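You operate a simulated robot arm through the tools that you are given. There is no shell and no other tool. Be economical: measure what you need, move in short steps, check, and stop when the job is done.

You are at the controls of a simulated two-armed robot. One attempt, no reset.

JOB
Put the grey box from the front part of the sorting table on the jig end of the sorting table and the yellow box on the belt corner of the grading bench. Open the wooden drawer, fetch the black rim clip and stand it inside, then shut the drawer. Take the orange rim clip and leave it on the ledge of the grading bench. Push the wide sink door shut. Any order will do. Set down upright: box, black rim clip.

The check looks at the end state, three seconds after you hand in, the way a careful person would. Anything else that was tipped, shoved, dropped, spilled or broken makes it a failure.

ROBOT AND FRAMES
Two 7-joint arms with two-finger parallel grippers on one trunk, on a base that drives. Base frame: it is fixed to the floor where the robot stands at the start and does not move with it; the origin is under the middle of the robot, x ahead of it, y to its left, z up. Units: mm, degrees, N and s.
The left shoulder is at the start at [50, 161, 1073], the right one opposite. With the tool pointing down near the work surface each hand reaches from about 200 to 680 mm from the robot's upright axis, wherever it stands, measured 20 degrees to its own side. Places, roughly: belt corner of the grading bench (26x24 cm) [140, 1140, 740]; black rim clip (4x3x6 cm) [500, 300, 800]; box [750, 0, 750]; jig end of the sorting table [600, -900, 700]; ledge of the grading bench (30x17 cm) [-80, 1940, 640]; orange rim clip (4x3x6 cm) [500, 500, 800]; wide sink door [5000, -2000, 400]; wooden drawer [-300, 2500, 600]; wooden drawer inside [-200, 2500, 600]. Payload 3.43 kg a hand.
The TCP of each hand is the grasp point between the finger pads, 30 mm short of the fingertips. In the tool frame z runs along the fingers and y along their closing line. The gripper opens to 94 mm. The fingers are 28 mm wide and 10 mm thick; the gripper's body (50 by 96 mm) begins 55 mm behind the TCP.
Orientation is that of the tool frame in the base frame, as a unit quaternion [w, x, y, z]. With the fingers straight down and closing along the base's y, the tool's x points along the base's -x, its y along +y and its z along -z.

CONTROLS
- The arms move only by the tool send_rows. It takes "left_rows", "right_rows" or both (then of equal length, played together; a hand with none holds still); each is a list of rows, each an object of numbers (a shift or turn left out is 0, a gripper value left out holds the last): "x", "y", "z": the shift along the base's x, y, z in m; "rx", "ry", "rz": the turn, a rotation vector about the base's x, y, z in degrees. In form: [{"x": .., "y": .., "z": .., "rx": .., "ry": .., "rz": ..}, ...]. A call has 1 to 12 rows; each row is the pose to reach, as a shift and turn from the pose commanded when the call began. "left_grip" and "right_grip" are, for a hand that has rows, the opening, from 0 (shut) to 1 (fully open), set as the call begins (left out, the last holds). A row lasts 0.2 s, in which the tool goes at most 50 mm and 8.6 degrees; a call with a longer step from one row to the next is refused whole, and so is a gripper value outside its range. A pose out of reach is approached as far as the arm can. The call stops where the force on the tool passes 40 N (or 10 N more than at its start, if that is more) or the arm is blocked; 0.2 s more then pass. The fingers move at their own pace (about 45 mm/s each) and stop on an object; they squeeze with about 41 N. The grip force told is the motor's: it shows also when the fingers shut on nothing. Time passes only in rows, and 0.2 s behind the last, so rows that repeat a pose let the fingers close. It gives the time, the measured TCP pose, the force on the tool (base axes), the opening and the grip force at its end, in the units of the frame above (readings bear some noise), with the torque about the TCP (base axes, N m) and any sound that the robot's microphone picked up.
- Cameras (640 x 400 px; columns grow to the right, rows downward): "scene" is now at [131.1, -9.8, 1205]; the picture's right is [-0.08, -1.00, 0.00], its down [-0.48, 0.04, -0.88] and it looks along [0.88, -0.07, -0.48] (base axes); focal length 234 px, centre (320, 200). "left" rides on the left gripper at [76, -14, -103] in its tool frame; the picture's right is [0.18, 0.98, 0.00], its down [-0.75, 0.14, -0.64] and it looks along [-0.63, 0.12, 0.77] (tool axes); focal length 243 px, centre (320, 200). "right" rides on the right gripper at [76, 14, -102] in its tool frame; the picture's right is [-0.18, 0.98, 0.00], its down [-0.75, -0.14, -0.64] and it looks along [-0.63, -0.12, 0.77] (tool axes); focal length 243 px, centre (320, 200). There is no depth. A picture from a camera that has moved, and an enlarged one, comes with that camera's place and axes in the base frame and with its lens.
- camera(camera): a new picture of that camera. The clock stands still meanwhile.
- move_column(by): slides the trunk up (or, below 0, down) by that many mm; the arms and the scene camera ride with it, the base frame stays. It gives what a move gives, with no picture.
- drive_base(legs): drives the robot by 1 to 6 legs, each [ahead, left, turn to the left] in mm, mm and degrees, along the robot's own axes; the way and the turn of a leg run together, so that a leg with both is an arc; at most 1500 mm and 180 degrees a leg. The arms and the cameras ride along, it lands a little off, and it stops where it bumps. It gives what a move gives.
- pan_tilt(pan, tilt): turns the head with the scene camera to pan (to the left, within 80 degrees either way) and tilt (down, from -29 to 69), counted from straight ahead of the robot. It gives what a move gives.
- enlarge(camera, box): a new picture of the part [left, top, right, bottom] of that camera's present view, enlarged. The clock stands still meanwhile.
- hand_in(): hands the job in; it is judged then, once.

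Go step by step. Nothing tells you exact positions but the pictures and the camera data: compare them with the known pose of the tool, close in by small moves and look again before you grip or let go. The budget is 175 turns and 148 pictures, counting those below and the enlarged ones. Unless the task says otherwise, let go and move clear before handing in.

The tools are called after "Request:" by a JSON object that holds its "method" and its "body". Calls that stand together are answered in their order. send_rows: Moves the arms, as the interface text tells. Its arguments: {"type":"object","properties":{"left_rows":{"type":"array","items":{"type":"object","properties":{"x":{"type":"number"},"y":{"type":"number"},"z":{"type":"number"},"rx":{"type":"number"},"ry":{"type":"number"},"rz":{"type":"number"}}}},"left_grip":{"type":"number"},"right_rows":{"type":"array","items":{"type":"object","properties":{"x":{"type":"number"},"y":{"type":"number"},"z":{"type":"number"},"rx":{"type":"number"},"ry":{"type":"number"},"rz":{"type":"number"}}}},"right_grip":{"type":"number"}},"required":[]} The other tools are called the same way: move_column (by) slides the trunk up or down; drive_base (legs) drives the base; pan_tilt (pan, tilt) turns the head that bears the scene camera; camera (camera) takes a picture; enlarge (camera, box) takes an enlarged picture of a part of a camera's view; hand_in () hands the job in.

At the start:

```text
time_s: 0.0
left_tool_pos: [480.1, 301.8, 986.4]
left_ee_rot: [0.0, 0.0, 1.0, 0.0]
left_force: [-0.1, -0.8, -0.7]
left_ft_torque: [0.0, 0.0, -0.02]
left_width: 93.9
left_gripper_force: 0.0
right_tool_pos: [399.9, -93.2, 1045.8]
right_ee_rot: [0.0, 0.0, 1.0, 0.0]
right_force: [-0.7, 1.1, 0.0]
right_ft_torque: [0.01, -0.02, 0.03]
right_width: 94.0
right_gripper_force: 0.0
trunk travel left (down, up): [-100.0, 167.0]
robot x, y, heading: [-2.0, 4.1, -0.1]
head pan, tilt: [-4.8, 28.6]
```

scene: 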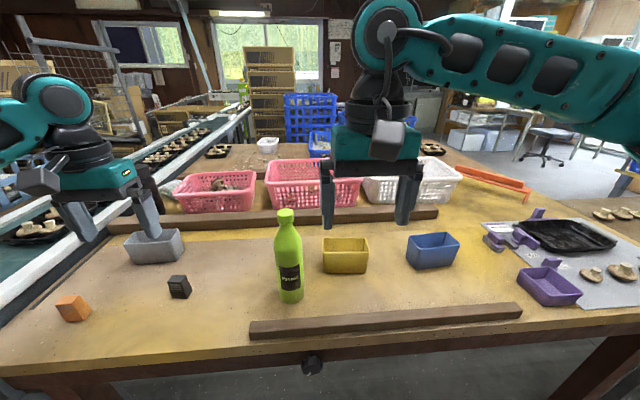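
right: 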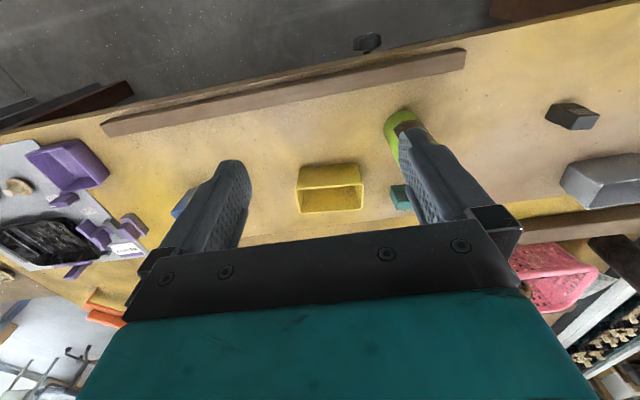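
left: 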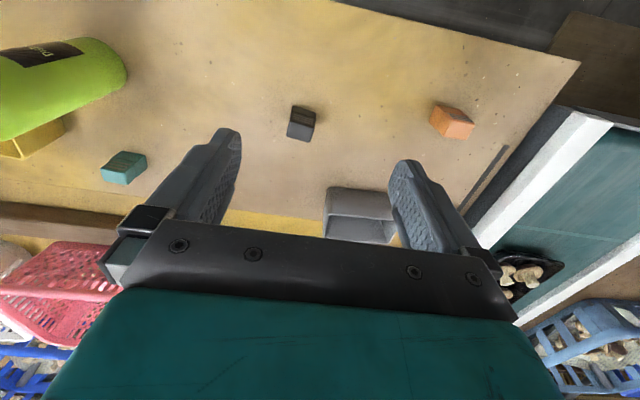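

I see the sorting table ahead with the grey box, both rim clips, the yellow box and, at the right, the jig mat. First I look around to the right and left to learn the destinations.

Request:
{"method": "pan_tilt", "body": {"pan": -55, "tilt": 30}}

Request:
{"method": "camera", "body": {"camera": "scene"}}

Request:
{"method": "pan_tilt", "body": {"pan": 78, "tilt": 25}}

Request:
{"method": "camera", "body": {"camera": "scene"}}

```text
time_s: 1.2
left_tool_pos: [480.8, 302.4, 985.7]
left_ee_rot: [0.001, 0.0, 1.0, 0.0]
left_force: [0.4, -0.2, -0.8]
left_ft_torque: [0.05, -0.01, 0.02]
left_width: 94.2
left_gripper_force: 0.0
right_tool_pos: [399.3, -92.1, 1046.1]
right_ee_rot: [0.0, 0.0, 1.0, 0.0]
right_force: [-0.2, -1.4, 0.4]
right_ft_torque: [0.01, -0.01, -0.02]
right_width: 94.0
right_gripper_force: 0.0
trunk travel left (down, up): [-100.0, 167.0]
robot x, y, heading: [2.7, -2.7, -0.0]
head pan, tilt: [-55.0, 30.0]
```

```text
144 pictures are left
camera scene: at [92.3, -76.2, 1202.8], right [-0.82, -0.57, 0.0], down [-0.29, 0.41, -0.87], along [0.5, -0.71, -0.5], focal length 234 px, centre (320, 200)
```

scene: 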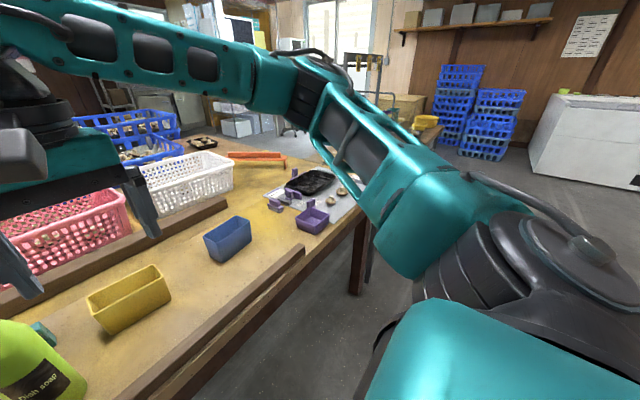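

```text
time_s: 3.3
left_tool_pos: [479.7, 302.4, 985.5]
left_ee_rot: [0.0, 0.0, 1.0, 0.0]
left_force: [0.3, -0.6, 0.8]
left_ft_torque: [-0.01, -0.03, 0.01]
left_width: 94.0
left_gripper_force: 0.1
right_tool_pos: [398.9, -91.9, 1046.5]
right_ee_rot: [-0.001, 0.0, 1.0, 0.001]
right_force: [0.1, -0.4, 0.5]
right_ft_torque: [-0.02, -0.03, 0.01]
right_width: 94.2
right_gripper_force: 0.1
trunk travel left (down, up): [-100.0, 167.0]
robot x, y, heading: [0.1, -1.2, 0.3]
head pan, tilt: [78.0, 25.0]
```

```text
143 pictures are left
camera scene: at [59.6, 87.9, 1210.7], right [0.98, -0.21, 0.0], down [-0.09, -0.41, -0.91], along [0.19, 0.89, -0.42], focal length 234 px, centre (320, 200)
```

scene: 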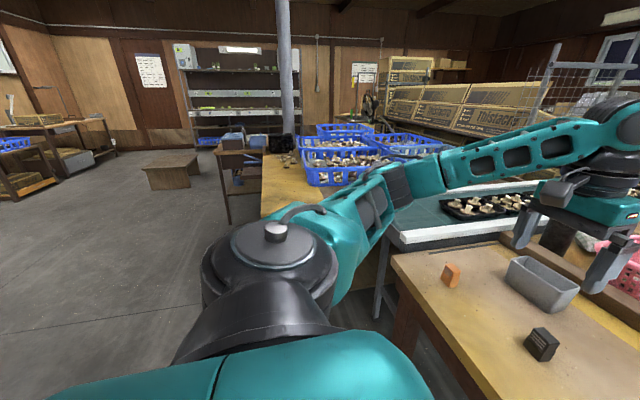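

The yellow-topped bench on the left is the grading bench, the jig mat is at the right end of this table. Next I look down in front to see how much room the base has, and take a close look at the left-hand group.

Request:
{"method": "pan_tilt", "body": {"pan": 20, "tilt": 60}}

Request:
{"method": "camera", "body": {"camera": "scene"}}

Request:
{"method": "enlarge", "body": {"camera": "left", "box": [200, 60, 520, 260]}}

```text
time_s: 4.6
left_tool_pos: [479.8, 302.9, 986.3]
left_ee_rot: [0.0, -0.001, 1.0, 0.0]
left_force: [0.3, -0.2, 0.4]
left_ft_torque: [-0.02, -0.03, -0.01]
left_width: 93.9
left_gripper_force: 0.1
right_tool_pos: [399.3, -93.1, 1045.4]
right_ee_rot: [0.0, 0.0, 1.0, 0.001]
right_force: [-0.3, -0.4, -0.1]
right_ft_torque: [0.02, 0.01, -0.02]
right_width: 94.0
right_gripper_force: 0.0
trunk travel left (down, up): [-100.0, 167.0]
robot x, y, heading: [1.8, 0.7, 0.3]
head pan, tilt: [20.0, 60.0]
```

```text
142 pictures are left
camera scene: at [103.0, 20.7, 1160.7], right [0.34, -0.94, 0.0], down [-0.81, -0.3, -0.5], along [0.47, 0.17, -0.87], focal length 234 px, centre (320, 200)
```

scene: 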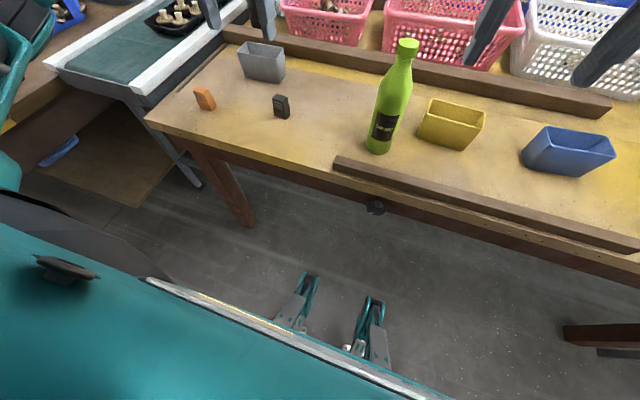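

```text
2.00 times, centred on (360, 160) of left
camera zoom: at [402.9, 287.8, 1087.5], right [-0.18, 0.98, 0.0], down [0.75, 0.14, 0.64], along [0.63, 0.12, -0.77], focal length 485 px, centre (240, 280)
```

zoom: 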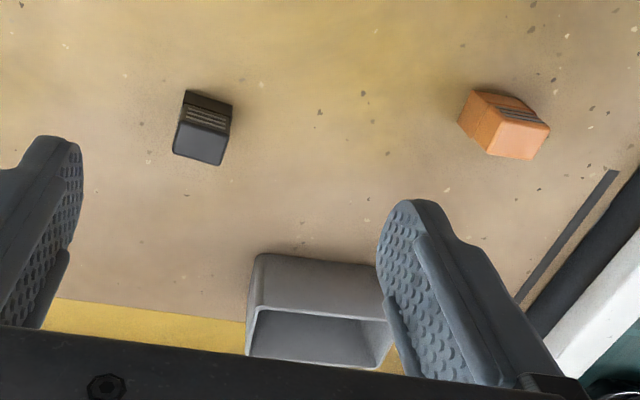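

I want a finer look at the grey box and clips to triangulate their heights.

Request:
{"method": "enlarge", "body": {"camera": "scene", "box": [180, 20, 340, 120]}}

Request:
{"method": "enlarge", "body": {"camera": "scene", "box": [350, 70, 510, 170]}}

Request:
{"method": "enlarge", "body": {"camera": "right", "box": [240, 100, 400, 260]}}

```text
4.00 times, centred on (260, 70) of scene
camera zoom: at [103.0, 20.7, 1160.7], right [0.34, -0.94, 0.0], down [-0.81, -0.3, -0.5], along [0.47, 0.17, -0.87], focal length 935 px, centre (560, 720)
```

zoom: 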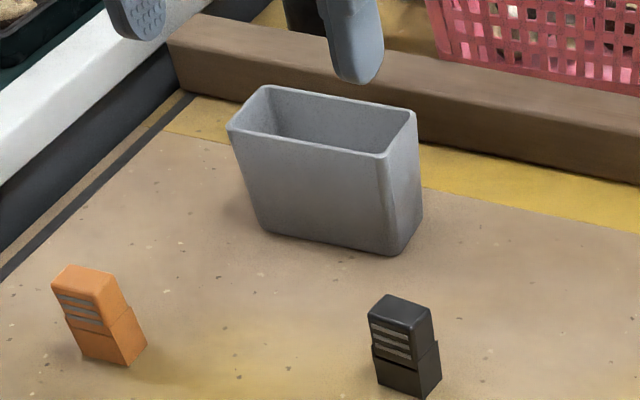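

```text
4.00 times, centred on (430, 120) of scene
camera zoom: at [103.0, 20.7, 1160.7], right [0.34, -0.94, 0.0], down [-0.81, -0.3, -0.5], along [0.47, 0.17, -0.87], focal length 935 px, centre (-120, 520)
```

zoom: 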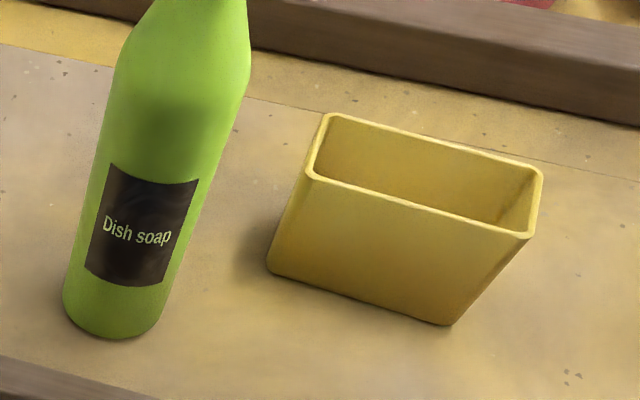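

```text
2.50 times, centred on (320, 180) of right
camera zoom: at [323.8, -79.0, 1148.3], right [0.18, 0.98, 0.0], down [0.75, -0.14, 0.64], along [0.63, -0.12, -0.77], focal length 606 px, centre (320, 250)
```

zoom: 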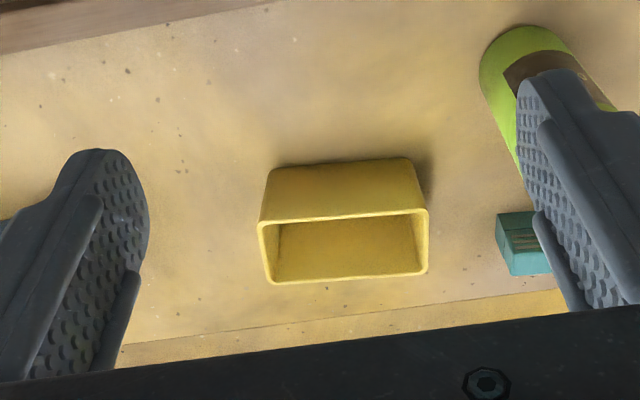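

The grey box is about 58×115×65 mm at [693, 413], long side along y, the table top at about z 736; the clips are standing. I drive closer and turn the left hand so that it closes across the box's narrow side.

Request:
{"method": "drive_base", "body": {"legs": [[150, 100, 0]]}}

Request:
{"method": "send_rows", "body": {"left_rows": [{"rz": 8}, {"rz": 16}, {"rz": 24}, {"rz": 32}, {"rz": 40}, {"rz": 48}, {"rz": 56}, {"rz": 64}, {"rz": 72}, {"rz": 80}, {"rz": 87}, {"rz": 93}], "left_grip": 1}}

Request:
{"method": "camera", "body": {"camera": "left"}}

Request:
{"method": "camera", "body": {"camera": "scene"}}

```text
time_s: 6.1
left_tool_pos: [629.4, 405.9, 985.4]
left_ee_rot: [-0.001, -0.001, 1.0, -0.001]
left_force: [1.4, -0.7, 0.4]
left_ft_torque: [0.0, -0.03, -0.03]
left_width: 93.9
left_gripper_force: 0.0
right_tool_pos: [547.9, 12.2, 1045.7]
right_ee_rot: [0.0, 0.0, 1.0, -0.001]
right_force: [-0.7, 0.1, 0.5]
right_ft_torque: [-0.02, 0.03, 0.02]
right_width: 94.2
right_gripper_force: 0.0
trunk travel left (down, up): [-100.0, 167.0]
robot x, y, heading: [147.4, 101.7, 0.2]
head pan, tilt: [20.0, 60.0]
```

```text
time_s: 8.7
left_tool_pos: [629.3, 406.2, 985.8]
left_ee_rot: [0.001, 0.727, -0.687, 0.0]
left_force: [-0.2, 0.0, 1.0]
left_ft_torque: [0.04, -0.02, 0.01]
left_width: 94.2
left_gripper_force: 0.1
right_tool_pos: [548.7, 11.4, 1045.0]
right_ee_rot: [0.001, 0.0, 1.0, 0.0]
right_force: [-0.1, 0.0, -0.3]
right_ft_torque: [0.0, 0.0, -0.01]
right_width: 93.7
right_gripper_force: 0.0
trunk travel left (down, up): [-100.0, 167.0]
robot x, y, heading: [151.8, 105.7, 0.4]
head pan, tilt: [20.0, 60.0]
```

```text
137 pictures are left
camera left: at [646.3, 331.4, 1087.8], right [-0.97, -0.24, 0.0], down [-0.18, 0.74, 0.64], along [-0.15, 0.62, -0.77], focal length 243 px, centre (320, 200)
```

left: 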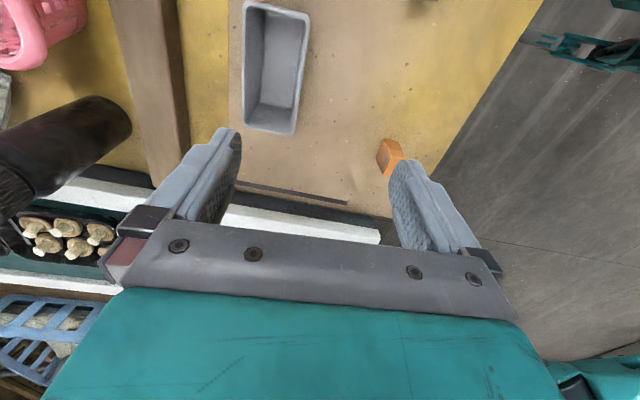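

```text
136 pictures are left
camera scene: at [251.8, 124.3, 1160.7], right [0.34, -0.94, 0.0], down [-0.81, -0.3, -0.5], along [0.47, 0.17, -0.87], focal length 234 px, centre (320, 200)
```

scene: 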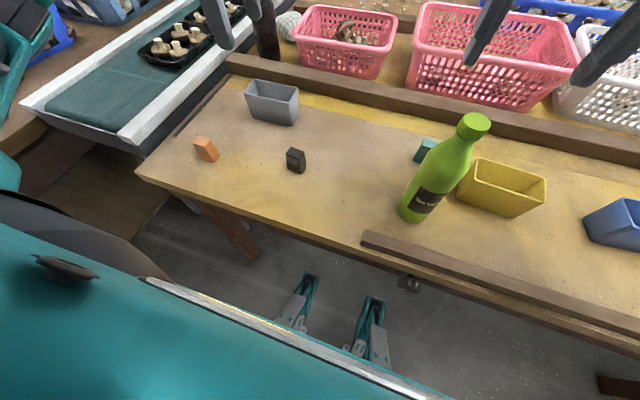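

The grip direction matches the box's yaw. I move over the box and down to just above its rim, then look again.

Request:
{"method": "send_rows", "body": {"left_rows": [{"x": 0.03, "y": 0.003, "z": -0.03}, {"x": 0.057, "y": 0.005, "z": -0.06}, {"x": 0.057, "y": 0.005, "z": -0.09}, {"x": 0.057, "y": 0.005, "z": -0.12}, {"x": 0.057, "y": 0.005, "z": -0.12}]}}

Request:
{"method": "camera", "body": {"camera": "left"}}

Request:
{"method": "pan_tilt", "body": {"pan": 25, "tilt": 45}}

Request:
{"method": "camera", "body": {"camera": "scene"}}

```text
time_s: 9.9
left_tool_pos: [683.3, 412.2, 866.5]
left_ee_rot: [0.0, 0.727, -0.687, -0.001]
left_force: [0.2, -0.5, 0.4]
left_ft_torque: [0.0, 0.0, -0.01]
left_width: 93.8
left_gripper_force: 0.0
right_tool_pos: [547.9, 10.7, 1046.1]
right_ee_rot: [0.0, 0.0, 1.0, -0.001]
right_force: [0.4, 0.2, -0.7]
right_ft_torque: [-0.01, 0.0, -0.01]
right_width: 93.8
right_gripper_force: 0.0
trunk travel left (down, up): [-100.0, 167.0]
robot x, y, heading: [148.0, 104.8, -0.2]
head pan, tilt: [20.0, 60.0]
```

```text
135 pictures are left
camera left: at [700.7, 337.0, 968.5], right [-0.97, -0.24, 0.0], down [-0.18, 0.74, 0.64], along [-0.15, 0.62, -0.77], focal length 243 px, centre (320, 200)
```

left: 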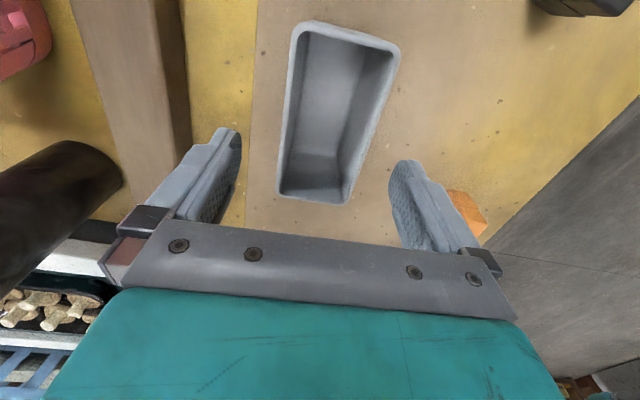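

```text
time_s: 10.7
left_tool_pos: [682.8, 411.6, 867.6]
left_ee_rot: [0.001, 0.726, -0.688, 0.0]
left_force: [0.4, -0.2, 0.4]
left_ft_torque: [0.02, 0.0, -0.02]
left_width: 93.9
left_gripper_force: 0.1
right_tool_pos: [547.2, 11.1, 1044.5]
right_ee_rot: [0.001, 0.001, 1.0, 0.0]
right_force: [-0.1, 1.0, 0.5]
right_ft_torque: [0.02, 0.0, 0.01]
right_width: 94.1
right_gripper_force: 0.0
trunk travel left (down, up): [-100.0, 167.0]
robot x, y, heading: [145.7, 103.4, 0.1]
head pan, tilt: [25.0, 45.0]
```

```text
134 pictures are left
camera scene: at [262.8, 135.8, 1180.1], right [0.42, -0.91, 0.0], down [-0.64, -0.3, -0.71], along [0.64, 0.3, -0.71], focal length 234 px, centre (320, 200)
```

scene: 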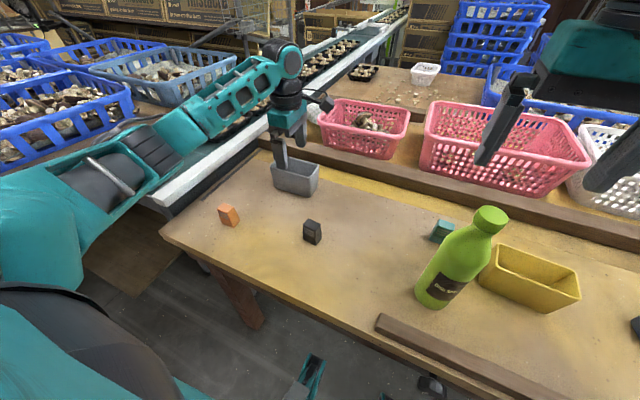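

The box centre is at about [678, 411] by the hand camera; I shift 5 mm back, go down and close.

Request:
{"method": "send_rows", "body": {"left_rows": [{"x": -0.005, "z": -0.02}, {"x": -0.005, "z": -0.045}, {"x": -0.005, "z": -0.07}, {"x": -0.005, "z": -0.09}, {"x": -0.005, "z": -0.09}]}}

Request:
{"method": "send_rows", "body": {"left_rows": [{}, {}, {}, {}], "left_grip": 0}}

Request:
{"method": "camera", "body": {"camera": "left"}}

```text
time_s: 11.9
left_tool_pos: [678.9, 410.9, 778.9]
left_ee_rot: [0.0, 0.726, -0.688, -0.001]
left_force: [-0.2, 0.1, 0.4]
left_ft_torque: [-0.04, 0.03, 0.01]
left_width: 94.0
left_gripper_force: 0.1
right_tool_pos: [547.4, 10.7, 1044.8]
right_ee_rot: [0.001, 0.0, 1.0, 0.0]
right_force: [-0.1, 0.6, -0.3]
right_ft_torque: [0.01, -0.02, 0.03]
right_width: 93.8
right_gripper_force: 0.1
trunk travel left (down, up): [-100.0, 167.0]
robot x, y, heading: [150.0, 102.4, 0.1]
head pan, tilt: [25.0, 45.0]
```

```text
time_s: 12.9
left_tool_pos: [680.7, 411.1, 778.4]
left_ee_rot: [0.0, 0.726, -0.688, 0.0]
left_force: [0.0, -0.3, 0.2]
left_ft_torque: [0.0, -0.02, 0.01]
left_width: 65.6
left_gripper_force: 41.0
right_tool_pos: [548.5, 11.8, 1044.4]
right_ee_rot: [0.0, 0.0, 1.0, 0.0]
right_force: [-0.5, -0.6, -0.2]
right_ft_torque: [0.01, 0.04, -0.05]
right_width: 94.0
right_gripper_force: 0.0
trunk travel left (down, up): [-100.0, 167.0]
robot x, y, heading: [152.2, 106.7, -0.1]
head pan, tilt: [25.0, 45.0]
```

```text
133 pictures are left
camera left: at [697.2, 335.7, 880.4], right [-0.97, -0.24, 0.0], down [-0.18, 0.74, 0.64], along [-0.15, 0.62, -0.77], focal length 243 px, centre (320, 200)
```

left: 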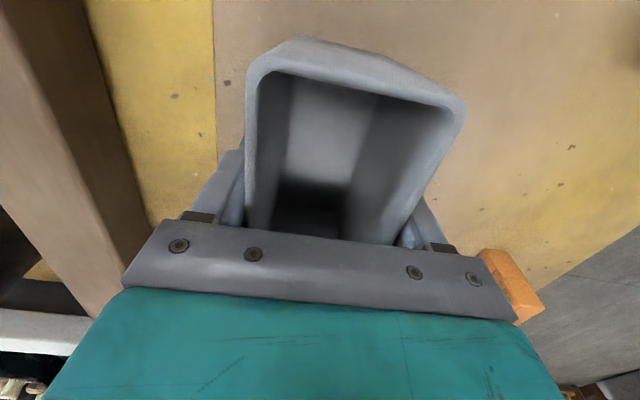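

Gripped (65.6 mm). I lift, back off from the table, and drive to the right towards the jig end, then look.

Request:
{"method": "send_rows", "body": {"left_rows": [{"z": 0.03}, {"z": 0.07}, {"z": 0.11}, {"z": 0.15}, {"z": 0.18}, {"z": 0.18}]}}

Request:
{"method": "drive_base", "body": {"legs": [[-350, 0, 0], [0, -1000, 0]]}}

Request:
{"method": "pan_tilt", "body": {"pan": 0, "tilt": 40}}

Request:
{"method": "camera", "body": {"camera": "scene"}}

Request:
{"method": "camera", "body": {"camera": "left"}}

```text
time_s: 14.3
left_tool_pos: [680.4, 410.9, 957.3]
left_ee_rot: [0.0, 0.726, -0.687, 0.0]
left_force: [0.5, -0.5, -1.1]
left_ft_torque: [0.0, 0.01, 0.0]
left_width: 65.5
left_gripper_force: 41.1
right_tool_pos: [549.0, 9.8, 1045.2]
right_ee_rot: [0.001, 0.0, 1.0, 0.0]
right_force: [0.6, -0.6, -0.4]
right_ft_torque: [-0.01, 0.0, -0.01]
right_width: 94.0
right_gripper_force: 0.1
trunk travel left (down, up): [-100.0, 167.0]
robot x, y, heading: [152.2, 102.3, -0.0]
head pan, tilt: [25.0, 45.0]
```

```text
time_s: 21.3
left_tool_pos: [333.2, -594.1, 955.5]
left_ee_rot: [0.0, 0.721, -0.693, -0.001]
left_force: [-0.3, -0.7, -0.5]
left_ft_torque: [0.01, -0.01, 0.01]
left_width: 65.5
left_gripper_force: 41.3
right_tool_pos: [197.1, -993.1, 1045.6]
right_ee_rot: [0.0, 0.006, 1.0, -0.001]
right_force: [0.6, -0.4, -0.4]
right_ft_torque: [0.01, 0.01, 0.01]
right_width: 93.9
right_gripper_force: 0.1
trunk travel left (down, up): [-100.0, 167.0]
robot x, y, heading: [-200.8, -890.4, -0.8]
head pan, tilt: [25.0, 45.0]
```

```text
time_s: 22.2
left_tool_pos: [334.1, -594.8, 956.2]
left_ee_rot: [0.0, 0.721, -0.693, 0.0]
left_force: [0.0, -1.1, -1.7]
left_ft_torque: [-0.04, 0.0, -0.01]
left_width: 65.4
left_gripper_force: 41.3
right_tool_pos: [196.3, -993.2, 1044.9]
right_ee_rot: [-0.001, 0.007, 1.0, 0.0]
right_force: [-0.1, 0.1, 0.2]
right_ft_torque: [0.0, 0.01, 0.01]
right_width: 93.6
right_gripper_force: 0.2
trunk travel left (down, up): [-100.0, 167.0]
robot x, y, heading: [-199.8, -893.6, -0.6]
head pan, tilt: [0.0, 40.0]
```

```text
132 pictures are left
camera scene: at [-76.9, -898.6, 1187.4], right [-0.01, -1.0, 0.0], down [-0.64, 0.01, -0.77], along [0.77, -0.01, -0.64], focal length 234 px, centre (320, 200)
```

scene: 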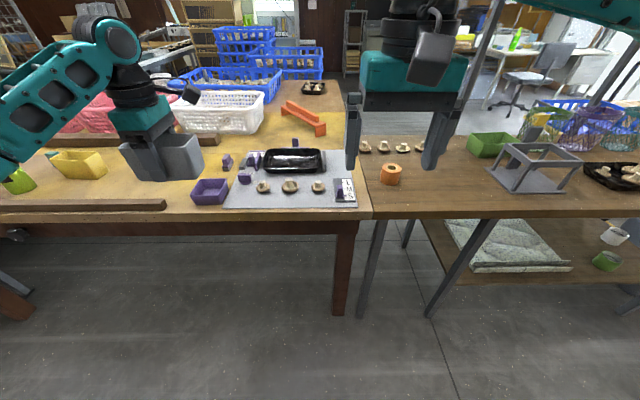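

```text
131 pictures are left
camera left: at [349.7, -670.6, 1058.1], right [-0.97, -0.22, 0.0], down [-0.17, 0.75, 0.64], along [-0.14, 0.63, -0.77], focal length 243 px, centre (320, 200)
```

left: 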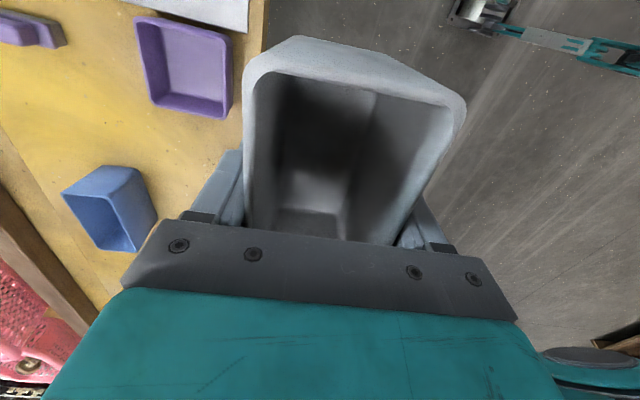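

The jig mat with the tray, jigs and mushrooms is at the right end of the table. I zoom in to find a free spot.

Request:
{"method": "enlarge", "body": {"camera": "scene", "box": [180, 120, 400, 230]}}

```text
2.91 times, centred on (290, 175) of scene
camera zoom: at [-76.9, -898.6, 1187.4], right [-0.01, -1.0, 0.0], down [-0.64, 0.01, -0.77], along [0.77, -0.01, -0.64], focal length 680 px, centre (407, 273)
```

zoom: 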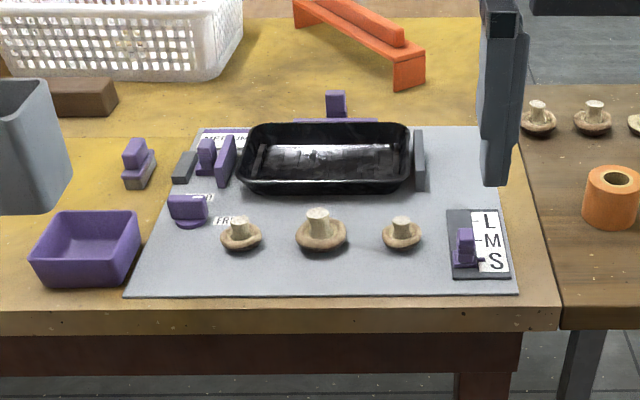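

There is free mat to the right of the tray, about x 600–770, y −940 to −1075; I'll set the box there with its long side along x. I turn the hand back and drive into position.

Request:
{"method": "send_rows", "body": {"left_rows": [{"rz": -8}, {"rz": -16}, {"rz": -24}, {"rz": -32}, {"rz": -40}, {"rz": -48}, {"rz": -56}, {"rz": -64}, {"rz": -72}, {"rz": -80}, {"rz": -87}, {"rz": -92}]}}

Request:
{"method": "drive_base", "body": {"legs": [[0, -270, 0.6], [280, 0, 0]]}}

Request:
{"method": "camera", "body": {"camera": "left"}}

Request:
{"method": "pan_tilt", "body": {"pan": 10, "tilt": 45}}

Request:
{"method": "camera", "body": {"camera": "scene"}}

```text
time_s: 24.8
left_tool_pos: [334.1, -594.1, 955.4]
left_ee_rot: [0.0, 0.0, 1.0, 0.0]
left_force: [0.2, 0.0, -0.4]
left_ft_torque: [-0.01, 0.01, 0.02]
left_width: 65.5
left_gripper_force: 40.5
right_tool_pos: [195.4, -993.2, 1046.3]
right_ee_rot: [0.0, 0.006, 1.0, -0.001]
right_force: [-0.4, 0.3, 0.8]
right_ft_torque: [0.02, -0.01, -0.01]
right_width: 94.0
right_gripper_force: 0.1
trunk travel left (down, up): [-100.0, 167.0]
robot x, y, heading: [-203.8, -893.6, -1.1]
head pan, tilt: [0.0, 40.0]
```

```text
time_s: 28.3
left_tool_pos: [613.4, -872.9, 956.8]
left_ee_rot: [0.0, -0.004, 1.0, 0.0]
left_force: [0.4, 0.3, -0.8]
left_ft_torque: [0.0, -0.02, -0.01]
left_width: 65.5
left_gripper_force: 40.7
right_tool_pos: [474.1, -1271.0, 1045.4]
right_ee_rot: [0.0, 0.005, 1.0, 0.0]
right_force: [-0.4, 0.4, -0.5]
right_ft_torque: [-0.02, 0.03, 0.0]
right_width: 94.0
right_gripper_force: 0.1
trunk travel left (down, up): [-100.0, 167.0]
robot x, y, heading: [79.8, -1174.5, -0.7]
head pan, tilt: [0.0, 40.0]
```

```text
129 pictures are left
camera left: at [535.1, -887.5, 1058.0], right [-0.19, 0.98, 0.0], down [0.75, 0.15, 0.64], along [0.63, 0.12, -0.77], focal length 243 px, centre (320, 200)
```

left: 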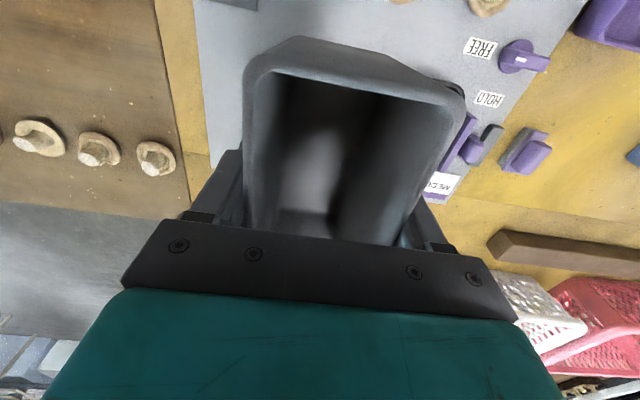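

```text
time_s: 29.0
left_tool_pos: [613.3, -872.0, 957.0]
left_ee_rot: [0.001, -0.004, 1.0, 0.0]
left_force: [-0.5, -0.1, 0.2]
left_ft_torque: [0.02, 0.01, 0.01]
left_width: 65.4
left_gripper_force: 41.0
right_tool_pos: [475.5, -1271.3, 1045.6]
right_ee_rot: [0.0, 0.005, 1.0, 0.0]
right_force: [-0.4, 0.4, 0.8]
right_ft_torque: [0.01, 0.01, 0.0]
right_width: 93.9
right_gripper_force: 0.2
trunk travel left (down, up): [-100.0, 167.0]
robot x, y, heading: [78.4, -1176.3, -0.4]
head pan, tilt: [10.0, 45.0]
```

```text
128 pictures are left
camera scene: at [197.2, -1163.3, 1180.2], right [0.16, -0.99, 0.0], down [-0.7, -0.12, -0.71], along [0.7, 0.12, -0.71], focal length 234 px, centre (320, 200)
```

scene: 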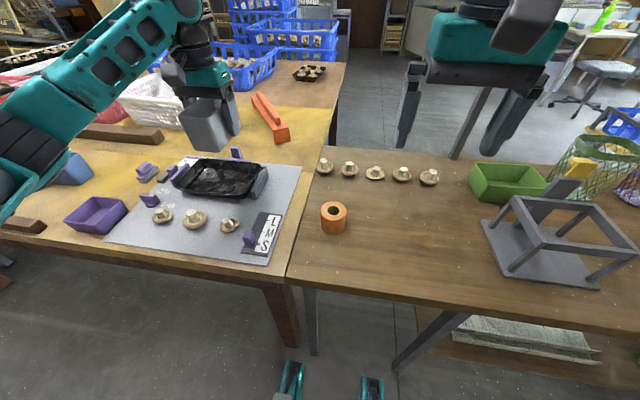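

Request:
{"method": "enlarge", "body": {"camera": "scene", "box": [160, 90, 360, 290]}}

```text
2.00 times, centred on (260, 190) of scene
camera zoom: at [197.2, -1163.3, 1180.2], right [0.16, -0.99, 0.0], down [-0.7, -0.12, -0.71], along [0.7, 0.12, -0.71], focal length 467 px, centre (440, 220)
```

zoom: 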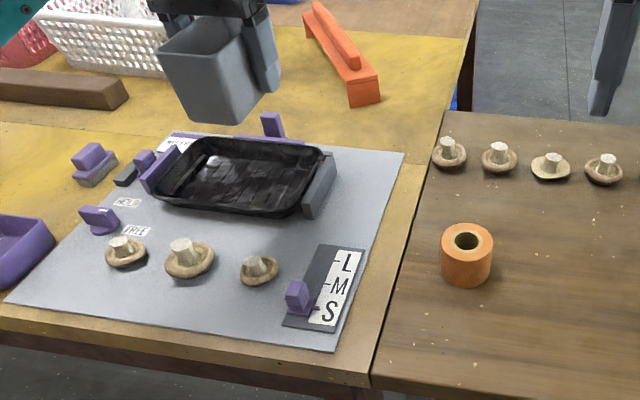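

The free area right of the tray's side bar spans x 580–774, y −930 to −1056. I move over [680, −988] and part-way down, then check.

Request:
{"method": "send_rows", "body": {"left_rows": [{"x": 0.02, "y": -0.04}, {"x": 0.045, "y": -0.08}, {"x": 0.067, "y": -0.116}, {"x": 0.067, "y": -0.116, "z": -0.04}, {"x": 0.067, "y": -0.116, "z": -0.08}, {"x": 0.067, "y": -0.116, "z": -0.11}, {"x": 0.067, "y": -0.116, "z": -0.11}]}}

Request:
{"method": "enlarge", "body": {"camera": "scene", "box": [160, 90, 360, 290]}}

Request:
{"method": "camera", "body": {"camera": "left"}}

```text
time_s: 30.6
left_tool_pos: [679.4, -987.2, 845.6]
left_ee_rot: [0.0, -0.003, 1.0, 0.0]
left_force: [0.1, -0.2, -1.4]
left_ft_torque: [-0.04, 0.02, -0.03]
left_width: 65.4
left_gripper_force: 41.1
right_tool_pos: [474.8, -1271.4, 1046.4]
right_ee_rot: [-0.001, 0.005, 1.0, 0.0]
right_force: [-0.6, 0.7, -0.3]
right_ft_torque: [-0.01, 0.0, -0.01]
right_width: 93.8
right_gripper_force: 0.0
trunk travel left (down, up): [-100.0, 167.0]
robot x, y, heading: [75.2, -1172.7, -0.8]
head pan, tilt: [10.0, 45.0]
```

```text
2.00 times, centred on (260, 190) of scene
camera zoom: at [197.2, -1163.3, 1180.2], right [0.16, -0.99, 0.0], down [-0.7, -0.12, -0.71], along [0.7, 0.12, -0.71], focal length 467 px, centre (440, 220)
```

zoom: 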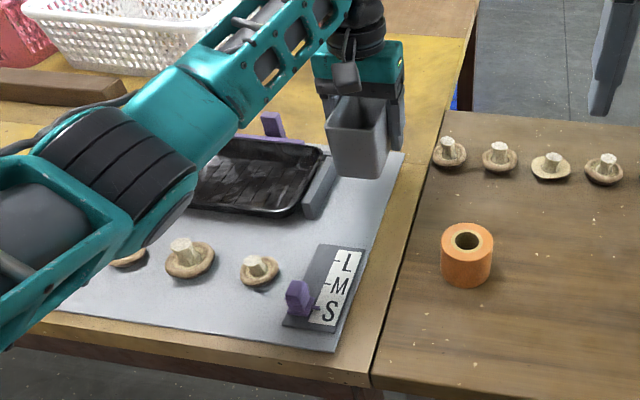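

```text
125 pictures are left
camera left: at [601.5, -1001.8, 947.7], right [-0.19, 0.98, 0.0], down [0.75, 0.15, 0.64], along [0.63, 0.12, -0.77], focal length 243 px, centre (320, 200)
```

left: 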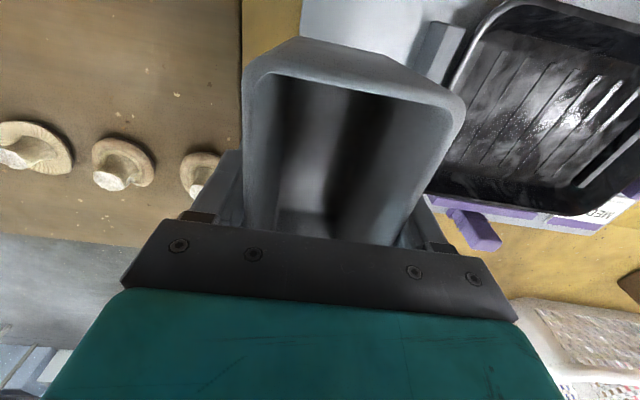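

The clearance to the bar and tray looks fine. I lower to just above the mat and feel for contact.

Request:
{"method": "send_rows", "body": {"left_rows": [{"z": -0.02}, {"z": -0.04}, {"z": -0.055}, {"z": -0.062}, {"z": -0.064}, {"z": -0.064}]}}

Request:
{"method": "enlarge", "body": {"camera": "scene", "box": [240, 120, 340, 220]}}

```text
time_s: 32.0
left_tool_pos: [678.7, -990.5, 782.6]
left_ee_rot: [0.0, -0.003, 1.0, 0.0]
left_force: [-0.2, 0.2, -1.2]
left_ft_torque: [0.01, -0.01, -0.01]
left_width: 65.3
left_gripper_force: 41.1
right_tool_pos: [474.1, -1270.0, 1046.4]
right_ee_rot: [0.0, 0.006, 1.0, 0.0]
right_force: [-1.0, -0.6, 0.1]
right_ft_torque: [0.01, 0.03, 0.01]
right_width: 94.0
right_gripper_force: 0.2
trunk travel left (down, up): [-100.0, 167.0]
robot x, y, heading: [78.2, -1174.9, -0.6]
head pan, tilt: [10.0, 45.0]
```

```text
4.00 times, centred on (290, 170) of scene
camera zoom: at [197.2, -1163.3, 1180.1], right [0.16, -0.99, 0.0], down [-0.7, -0.12, -0.71], along [0.7, 0.12, -0.71], focal length 935 px, centre (440, 320)
```

zoom: 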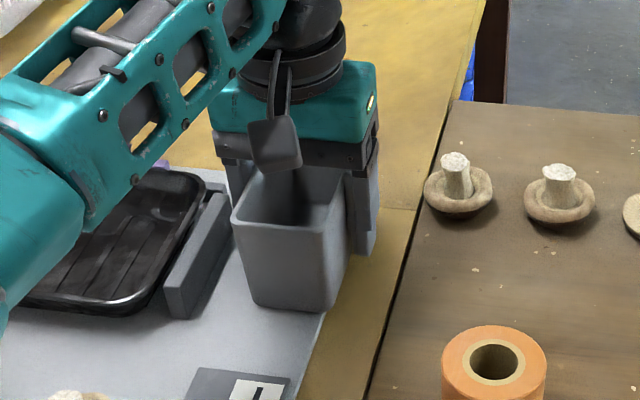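

Request:
{"method": "send_rows", "body": {"left_rows": [{"z": -0.001}, {"z": -0.002}, {"z": -0.003}, {"z": -0.003}]}}

```text
time_s: 33.0
left_tool_pos: [678.4, -990.2, 782.7]
left_ee_rot: [0.002, -0.004, 1.0, 0.0]
left_force: [3.9, 0.0, 12.9]
left_ft_torque: [0.08, 0.66, -0.01]
left_width: 65.7
left_gripper_force: 41.2
right_tool_pos: [474.8, -1270.0, 1045.4]
right_ee_rot: [0.001, 0.005, 1.0, 0.0]
right_force: [0.1, -0.6, 0.3]
right_ft_torque: [-0.03, -0.02, 0.02]
right_width: 93.9
right_gripper_force: 0.0
trunk travel left (down, up): [-100.0, 167.0]
robot x, y, heading: [76.1, -1174.4, -0.5]
head pan, tilt: [10.0, 45.0]
```

Contact (13 N). I open the fingers a little, and rise straight up.

Request:
{"method": "send_rows", "body": {"left_rows": [{}, {}, {}], "left_grip": 0.82}}

Request:
{"method": "camera", "body": {"camera": "left"}}

```text
time_s: 33.8
left_tool_pos: [678.1, -988.6, 780.3]
left_ee_rot: [0.0, -0.003, 1.0, 0.0]
left_force: [0.0, -0.3, -0.1]
left_ft_torque: [0.01, -0.02, -0.01]
left_width: 77.1
left_gripper_force: 0.1
right_tool_pos: [474.7, -1271.3, 1045.6]
right_ee_rot: [-0.001, 0.005, 1.0, 0.0]
right_force: [0.4, 0.2, -0.4]
right_ft_torque: [0.0, 0.0, 0.01]
right_width: 94.0
right_gripper_force: 0.2
trunk travel left (down, up): [-100.0, 167.0]
robot x, y, heading: [74.2, -1174.2, -0.6]
head pan, tilt: [10.0, 45.0]
```

```text
123 pictures are left
camera left: at [601.3, -1003.8, 881.8], right [-0.19, 0.98, 0.0], down [0.75, 0.15, 0.64], along [0.63, 0.12, -0.77], focal length 243 px, centre (320, 200)
```

left: 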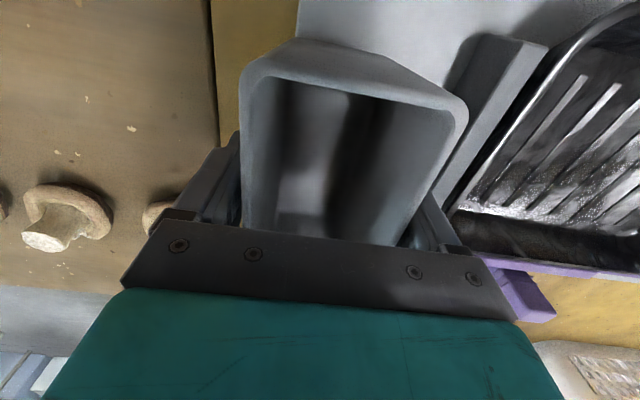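

Request:
{"method": "send_rows", "body": {"left_rows": [{"z": 0.02}, {"z": 0.05}, {"z": 0.09}, {"z": 0.14}, {"z": 0.18}, {"z": 0.2}, {"z": 0.2}]}}

Request:
{"method": "enlarge", "body": {"camera": "scene", "box": [180, 110, 360, 230]}}

```text
time_s: 35.4
left_tool_pos: [679.4, -990.8, 978.8]
left_ee_rot: [0.001, -0.005, 1.0, 0.0]
left_force: [-0.1, -0.5, 0.6]
left_ft_torque: [0.04, 0.01, 0.02]
left_width: 77.3
left_gripper_force: 0.1
right_tool_pos: [474.5, -1270.9, 1045.7]
right_ee_rot: [0.0, 0.005, 1.0, 0.0]
right_force: [0.5, -0.7, -0.5]
right_ft_torque: [0.03, 0.02, -0.01]
right_width: 94.0
right_gripper_force: 0.0
trunk travel left (down, up): [-100.0, 167.0]
robot x, y, heading: [76.4, -1174.2, -0.7]
head pan, tilt: [10.0, 45.0]
```

```text
3.33 times, centred on (270, 170) of scene
camera zoom: at [197.1, -1163.3, 1180.2], right [0.16, -0.99, 0.0], down [-0.7, -0.12, -0.71], along [0.7, 0.12, -0.71], focal length 779 px, centre (487, 300)
```

zoom: 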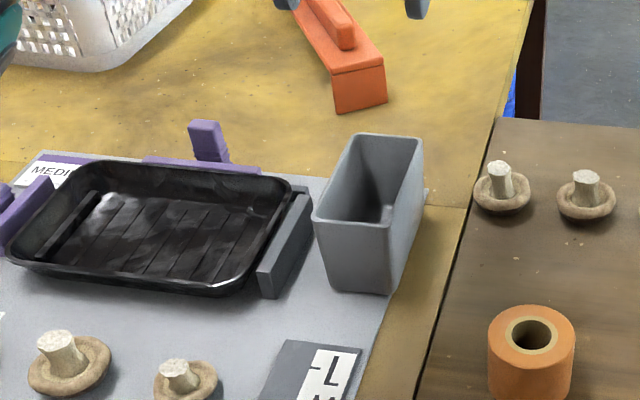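

The grey box stands well on the jig mat. Next I retract, turn the right hand for the yellow box, and drive back to the left group.

Request:
{"method": "send_rows", "body": {"left_rows": [{"x": -0.01, "y": 0.01}, {"x": -0.02, "y": 0.02}, {"x": -0.03, "y": 0.03}, {"x": -0.04, "y": 0.04}, {"x": -0.05, "y": 0.05}, {"x": -0.06, "y": 0.06}, {"x": -0.07, "y": 0.07}, {"x": -0.08, "y": 0.08}, {"x": -0.09, "y": 0.09}, {"x": -0.1, "y": 0.1}, {"x": -0.11, "y": 0.11}, {"x": -0.12, "y": 0.115}], "right_rows": [{"rz": -8}, {"rz": -16}, {"rz": -24}, {"rz": -32}, {"rz": -40}, {"rz": -48}, {"rz": -56}, {"rz": -64}, {"rz": -72}, {"rz": -80}, {"rz": -87}, {"rz": -93.5}], "left_grip": 1}}

Request:
{"method": "drive_base", "body": {"legs": [[-280, 0, 0.6], [0, 1300, 0], [325, 0, 0]]}}

Request:
{"method": "camera", "body": {"camera": "right"}}

Request:
{"method": "camera", "body": {"camera": "left"}}

Request:
{"method": "pan_tilt", "body": {"pan": 5, "tilt": 55}}

Request:
{"method": "camera", "body": {"camera": "scene"}}

```text
time_s: 38.0
left_tool_pos: [559.4, -874.8, 981.1]
left_ee_rot: [0.0, -0.005, 1.0, 0.0]
left_force: [-0.7, 0.8, -0.7]
left_ft_torque: [-0.02, 0.03, -0.01]
left_width: 94.0
left_gripper_force: 0.0
right_tool_pos: [475.9, -1270.8, 1045.0]
right_ee_rot: [0.0, 0.733, 0.68, 0.0]
right_force: [0.4, 0.7, -0.1]
right_ft_torque: [0.01, 0.02, 0.02]
right_width: 93.9
right_gripper_force: 0.0
trunk travel left (down, up): [-100.0, 167.0]
robot x, y, heading: [78.9, -1174.8, -0.6]
head pan, tilt: [10.0, 45.0]
```

```text
time_s: 47.9
left_tool_pos: [590.5, 440.0, 980.8]
left_ee_rot: [0.0, -0.011, 1.0, 0.0]
left_force: [0.1, 0.6, 0.3]
left_ft_torque: [-0.02, 0.01, -0.01]
left_width: 93.8
left_gripper_force: 0.1
right_tool_pos: [511.4, 43.1, 1045.1]
right_ee_rot: [0.0, 0.726, 0.687, 0.001]
right_force: [0.3, 0.3, -0.5]
right_ft_torque: [0.02, 0.03, -0.04]
right_width: 94.0
right_gripper_force: 0.1
trunk travel left (down, up): [-100.0, 167.0]
robot x, y, heading: [114.3, 134.6, 0.4]
head pan, tilt: [10.0, 45.0]
```

```text
121 pictures are left
camera right: at [531.2, 117.8, 1148.4], right [0.97, -0.24, 0.0], down [-0.18, -0.74, 0.64], along [-0.15, -0.62, -0.77], focal length 243 px, centre (320, 200)
```

right: 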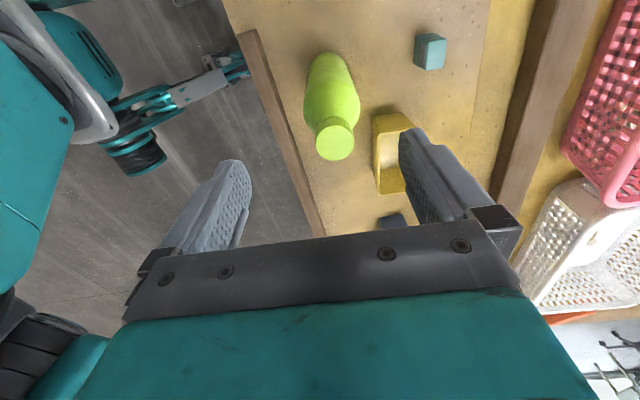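

```text
120 pictures are left
camera left: at [514.1, 424.7, 1082.6], right [-0.21, 0.98, 0.0], down [0.75, 0.16, 0.64], along [0.63, 0.13, -0.77], focal length 243 px, centre (320, 200)
```

left: 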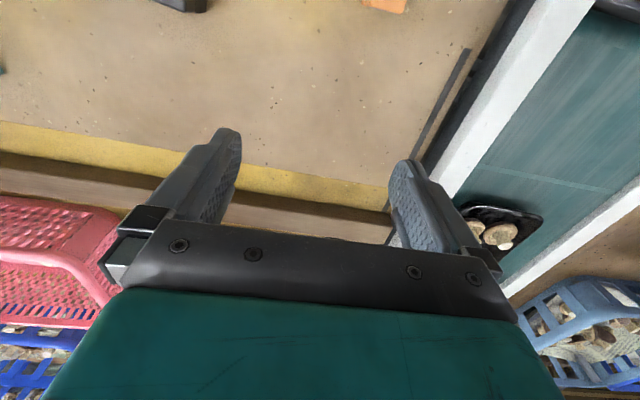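

```text
time_s: 48.6
left_tool_pos: [590.7, 440.8, 981.2]
left_ee_rot: [0.0, -0.011, 1.0, -0.001]
left_force: [0.0, 0.3, -0.3]
left_ft_torque: [0.0, -0.02, -0.01]
left_width: 94.0
left_gripper_force: 0.0
right_tool_pos: [510.6, 43.6, 1045.5]
right_ee_rot: [0.0, 0.726, 0.687, 0.0]
right_force: [0.6, 0.3, -0.5]
right_ft_torque: [0.03, -0.02, 0.03]
right_width: 94.2
right_gripper_force: 0.0
trunk travel left (down, up): [-100.0, 167.0]
robot x, y, heading: [112.4, 135.3, -0.0]
head pan, tilt: [5.0, 55.0]
```

```text
119 pictures are left
camera scene: at [224.6, 138.4, 1166.8], right [0.09, -1.0, 0.0], down [-0.82, -0.08, -0.57], along [0.57, 0.05, -0.82], focal length 234 px, centre (320, 200)
```

scene: 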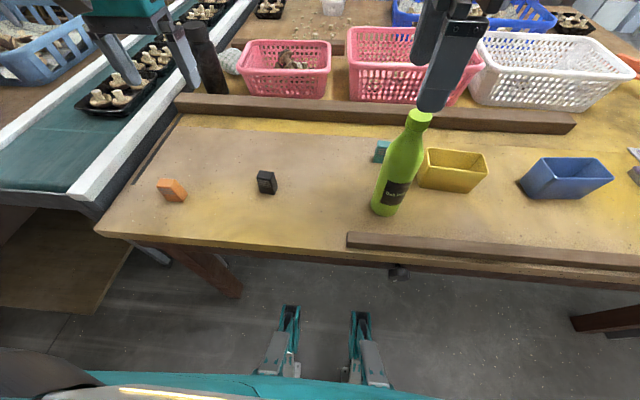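

The right hand is above the bottle with clearance; I move it sideways at height to above the yellow box, then lower a little and look.

Request:
{"method": "send_rows", "body": {"right_rows": [{"x": 0.024, "y": -0.042}, {"x": 0.048, "y": -0.084}, {"x": 0.072, "y": -0.126}, {"x": 0.096, "y": -0.165}, {"x": 0.096, "y": -0.165, "z": -0.04}, {"x": 0.096, "y": -0.165, "z": -0.08}, {"x": 0.096, "y": -0.165, "z": -0.12}, {"x": 0.096, "y": -0.165, "z": -0.16}, {"x": 0.096, "y": -0.165, "z": -0.18}, {"x": 0.096, "y": -0.165, "z": -0.18}], "right_grip": 1}}

Request:
{"method": "camera", "body": {"camera": "right"}}

Request:
{"method": "camera", "body": {"camera": "scene"}}

```text
time_s: 50.8
left_tool_pos: [590.7, 440.8, 980.6]
left_ee_rot: [0.0, -0.012, 1.0, -0.001]
left_force: [-0.6, 0.8, -0.1]
left_ft_torque: [-0.01, 0.02, -0.02]
left_width: 94.2
left_gripper_force: 0.2
right_tool_pos: [611.0, -120.1, 865.8]
right_ee_rot: [0.0, 0.727, 0.687, 0.0]
right_force: [-0.3, 0.2, 0.2]
right_ft_torque: [0.01, -0.04, -0.04]
right_width: 94.2
right_gripper_force: 0.1
trunk travel left (down, up): [-100.0, 167.0]
robot x, y, heading: [110.9, 132.8, 0.4]
head pan, tilt: [5.0, 55.0]
```

```text
118 pictures are left
camera right: at [629.2, -45.9, 969.4], right [0.97, -0.24, 0.0], down [-0.18, -0.74, 0.64], along [-0.15, -0.62, -0.77], focal length 243 px, centre (320, 200)
```

right: 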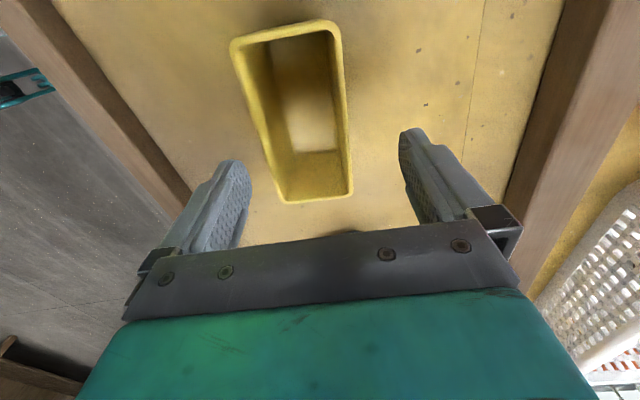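

```text
117 pictures are left
camera scene: at [224.5, 138.4, 1166.7], right [0.09, -1.0, 0.0], down [-0.82, -0.08, -0.57], along [0.57, 0.05, -0.82], focal length 234 px, centre (320, 200)
```

scene: 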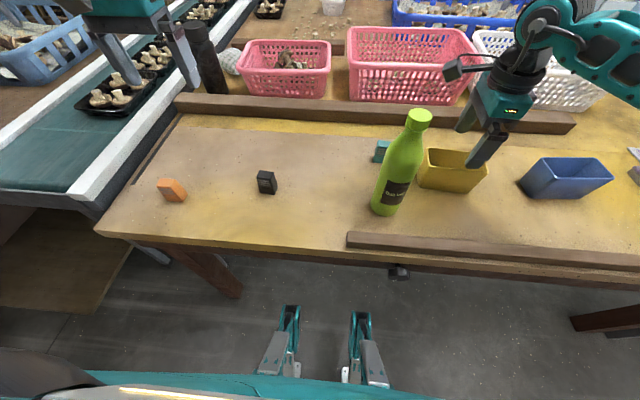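

The yellow box centre is [600, −118]; I shift 10 mm back, turn 2° and go down to grip.

Request:
{"method": "send_rows", "body": {"right_rows": [{"x": -0.01, "y": 0.002, "rz": -2}, {"x": -0.01, "y": 0.002, "z": -0.03, "rz": -2}, {"x": -0.01, "y": 0.002, "z": -0.06, "rz": -2}, {"x": -0.01, "y": 0.002, "z": -0.086, "rz": -2}, {"x": -0.01, "y": 0.002, "z": -0.086, "rz": -2}]}}

Request:
{"method": "camera", "body": {"camera": "right"}}

Request:
{"method": "send_rows", "body": {"right_rows": [{}, {}, {}, {}], "right_grip": 0}}

```text
time_s: 52.0
left_tool_pos: [591.6, 439.9, 981.3]
left_ee_rot: [0.0, -0.011, 1.0, 0.0]
left_force: [0.0, 0.2, -0.1]
left_ft_torque: [0.0, 0.02, -0.01]
left_width: 94.1
left_gripper_force: 0.1
right_tool_pos: [599.7, -119.3, 778.2]
right_ee_rot: [0.0, 0.739, 0.674, -0.001]
right_force: [-0.5, 0.8, 0.4]
right_ft_torque: [0.01, 0.03, -0.02]
right_width: 94.1
right_gripper_force: 0.1
trunk travel left (down, up): [-100.0, 167.0]
robot x, y, heading: [114.6, 130.9, 0.4]
head pan, tilt: [5.0, 55.0]
```

```text
116 pictures are left
camera right: at [622.2, -44.8, 881.9], right [0.96, -0.27, 0.0], down [-0.21, -0.74, 0.64], along [-0.18, -0.62, -0.77], focal length 243 px, centre (320, 200)
```

right: 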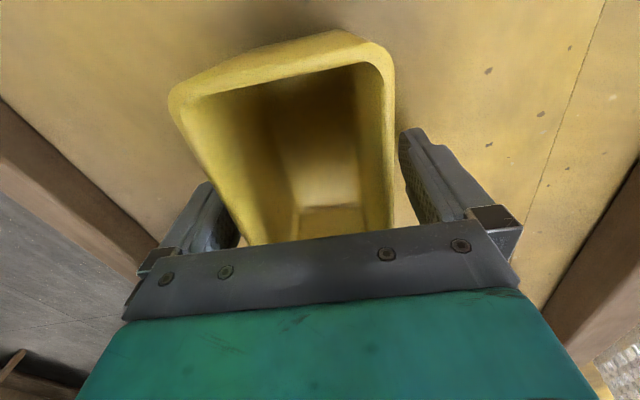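

```text
time_s: 53.0
left_tool_pos: [591.3, 441.4, 981.7]
left_ee_rot: [-0.001, -0.011, 1.0, 0.0]
left_force: [0.5, 0.1, 1.1]
left_ft_torque: [0.0, 0.02, 0.0]
left_width: 93.9
left_gripper_force: 0.0
right_tool_pos: [599.8, -119.1, 778.4]
right_ee_rot: [0.0, 0.738, 0.675, 0.0]
right_force: [0.3, -0.2, 0.0]
right_ft_torque: [0.0, -0.05, 0.01]
right_width: 65.5
right_gripper_force: 41.0
trunk travel left (down, up): [-100.0, 167.0]
robot x, y, heading: [109.5, 130.6, 0.2]
head pan, tilt: [5.0, 55.0]
```

Gripped. I lift the yellow box and bring the left hand over the orange clip to look at it.

Request:
{"method": "send_rows", "body": {"right_rows": [{"z": 0.03}, {"z": 0.07}, {"z": 0.11}, {"z": 0.15}, {"z": 0.19}, {"z": 0.2}], "left_rows": [{"x": -0.02, "y": 0.006}, {"x": -0.05, "y": 0.012}, {"x": -0.08, "y": 0.018, "z": -0.02}, {"x": -0.105, "y": 0.024, "z": -0.05}, {"x": -0.12, "y": 0.03, "z": -0.08}, {"x": -0.12, "y": 0.03, "z": -0.1}]}}

Request:
{"method": "camera", "body": {"camera": "left"}}

Request:
{"method": "enlarge", "body": {"camera": "scene", "box": [100, 130, 300, 230]}}

```text
time_s: 54.4
left_tool_pos: [471.3, 471.0, 879.3]
left_ee_rot: [-0.001, -0.012, 1.0, 0.0]
left_force: [1.0, -0.4, 0.2]
left_ft_torque: [0.02, 0.01, 0.03]
left_width: 93.7
left_gripper_force: 0.1
right_tool_pos: [598.3, -117.0, 980.7]
right_ee_rot: [0.001, 0.739, 0.674, -0.001]
right_force: [-0.1, -0.4, -0.7]
right_ft_torque: [0.0, 0.03, 0.0]
right_width: 65.7
right_gripper_force: 41.2
trunk travel left (down, up): [-100.0, 167.0]
robot x, y, heading: [112.2, 130.1, 0.4]
head pan, tilt: [5.0, 55.0]
```

```text
115 pictures are left
camera left: at [393.3, 454.1, 981.3], right [-0.21, 0.98, 0.0], down [0.75, 0.16, 0.64], along [0.63, 0.13, -0.77], focal length 243 px, centre (320, 200)
```

left: 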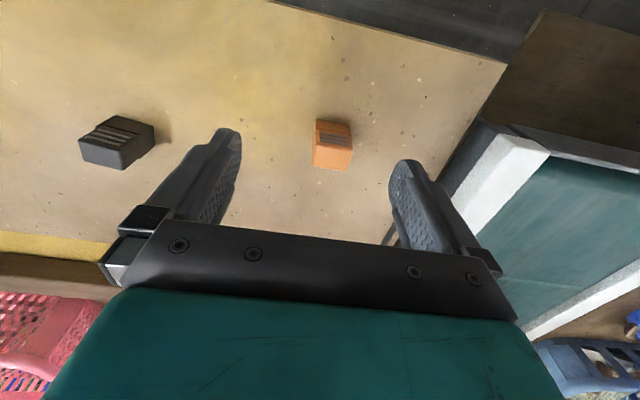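

```text
3.20 times, centred on (200, 180) of scene
camera zoom: at [224.6, 138.4, 1166.7], right [0.09, -1.0, 0.0], down [-0.82, -0.08, -0.57], along [0.57, 0.05, -0.82], focal length 748 px, centre (704, 264)
```

zoom: 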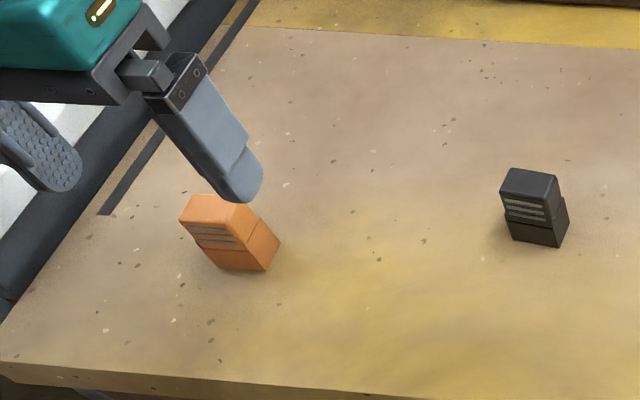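

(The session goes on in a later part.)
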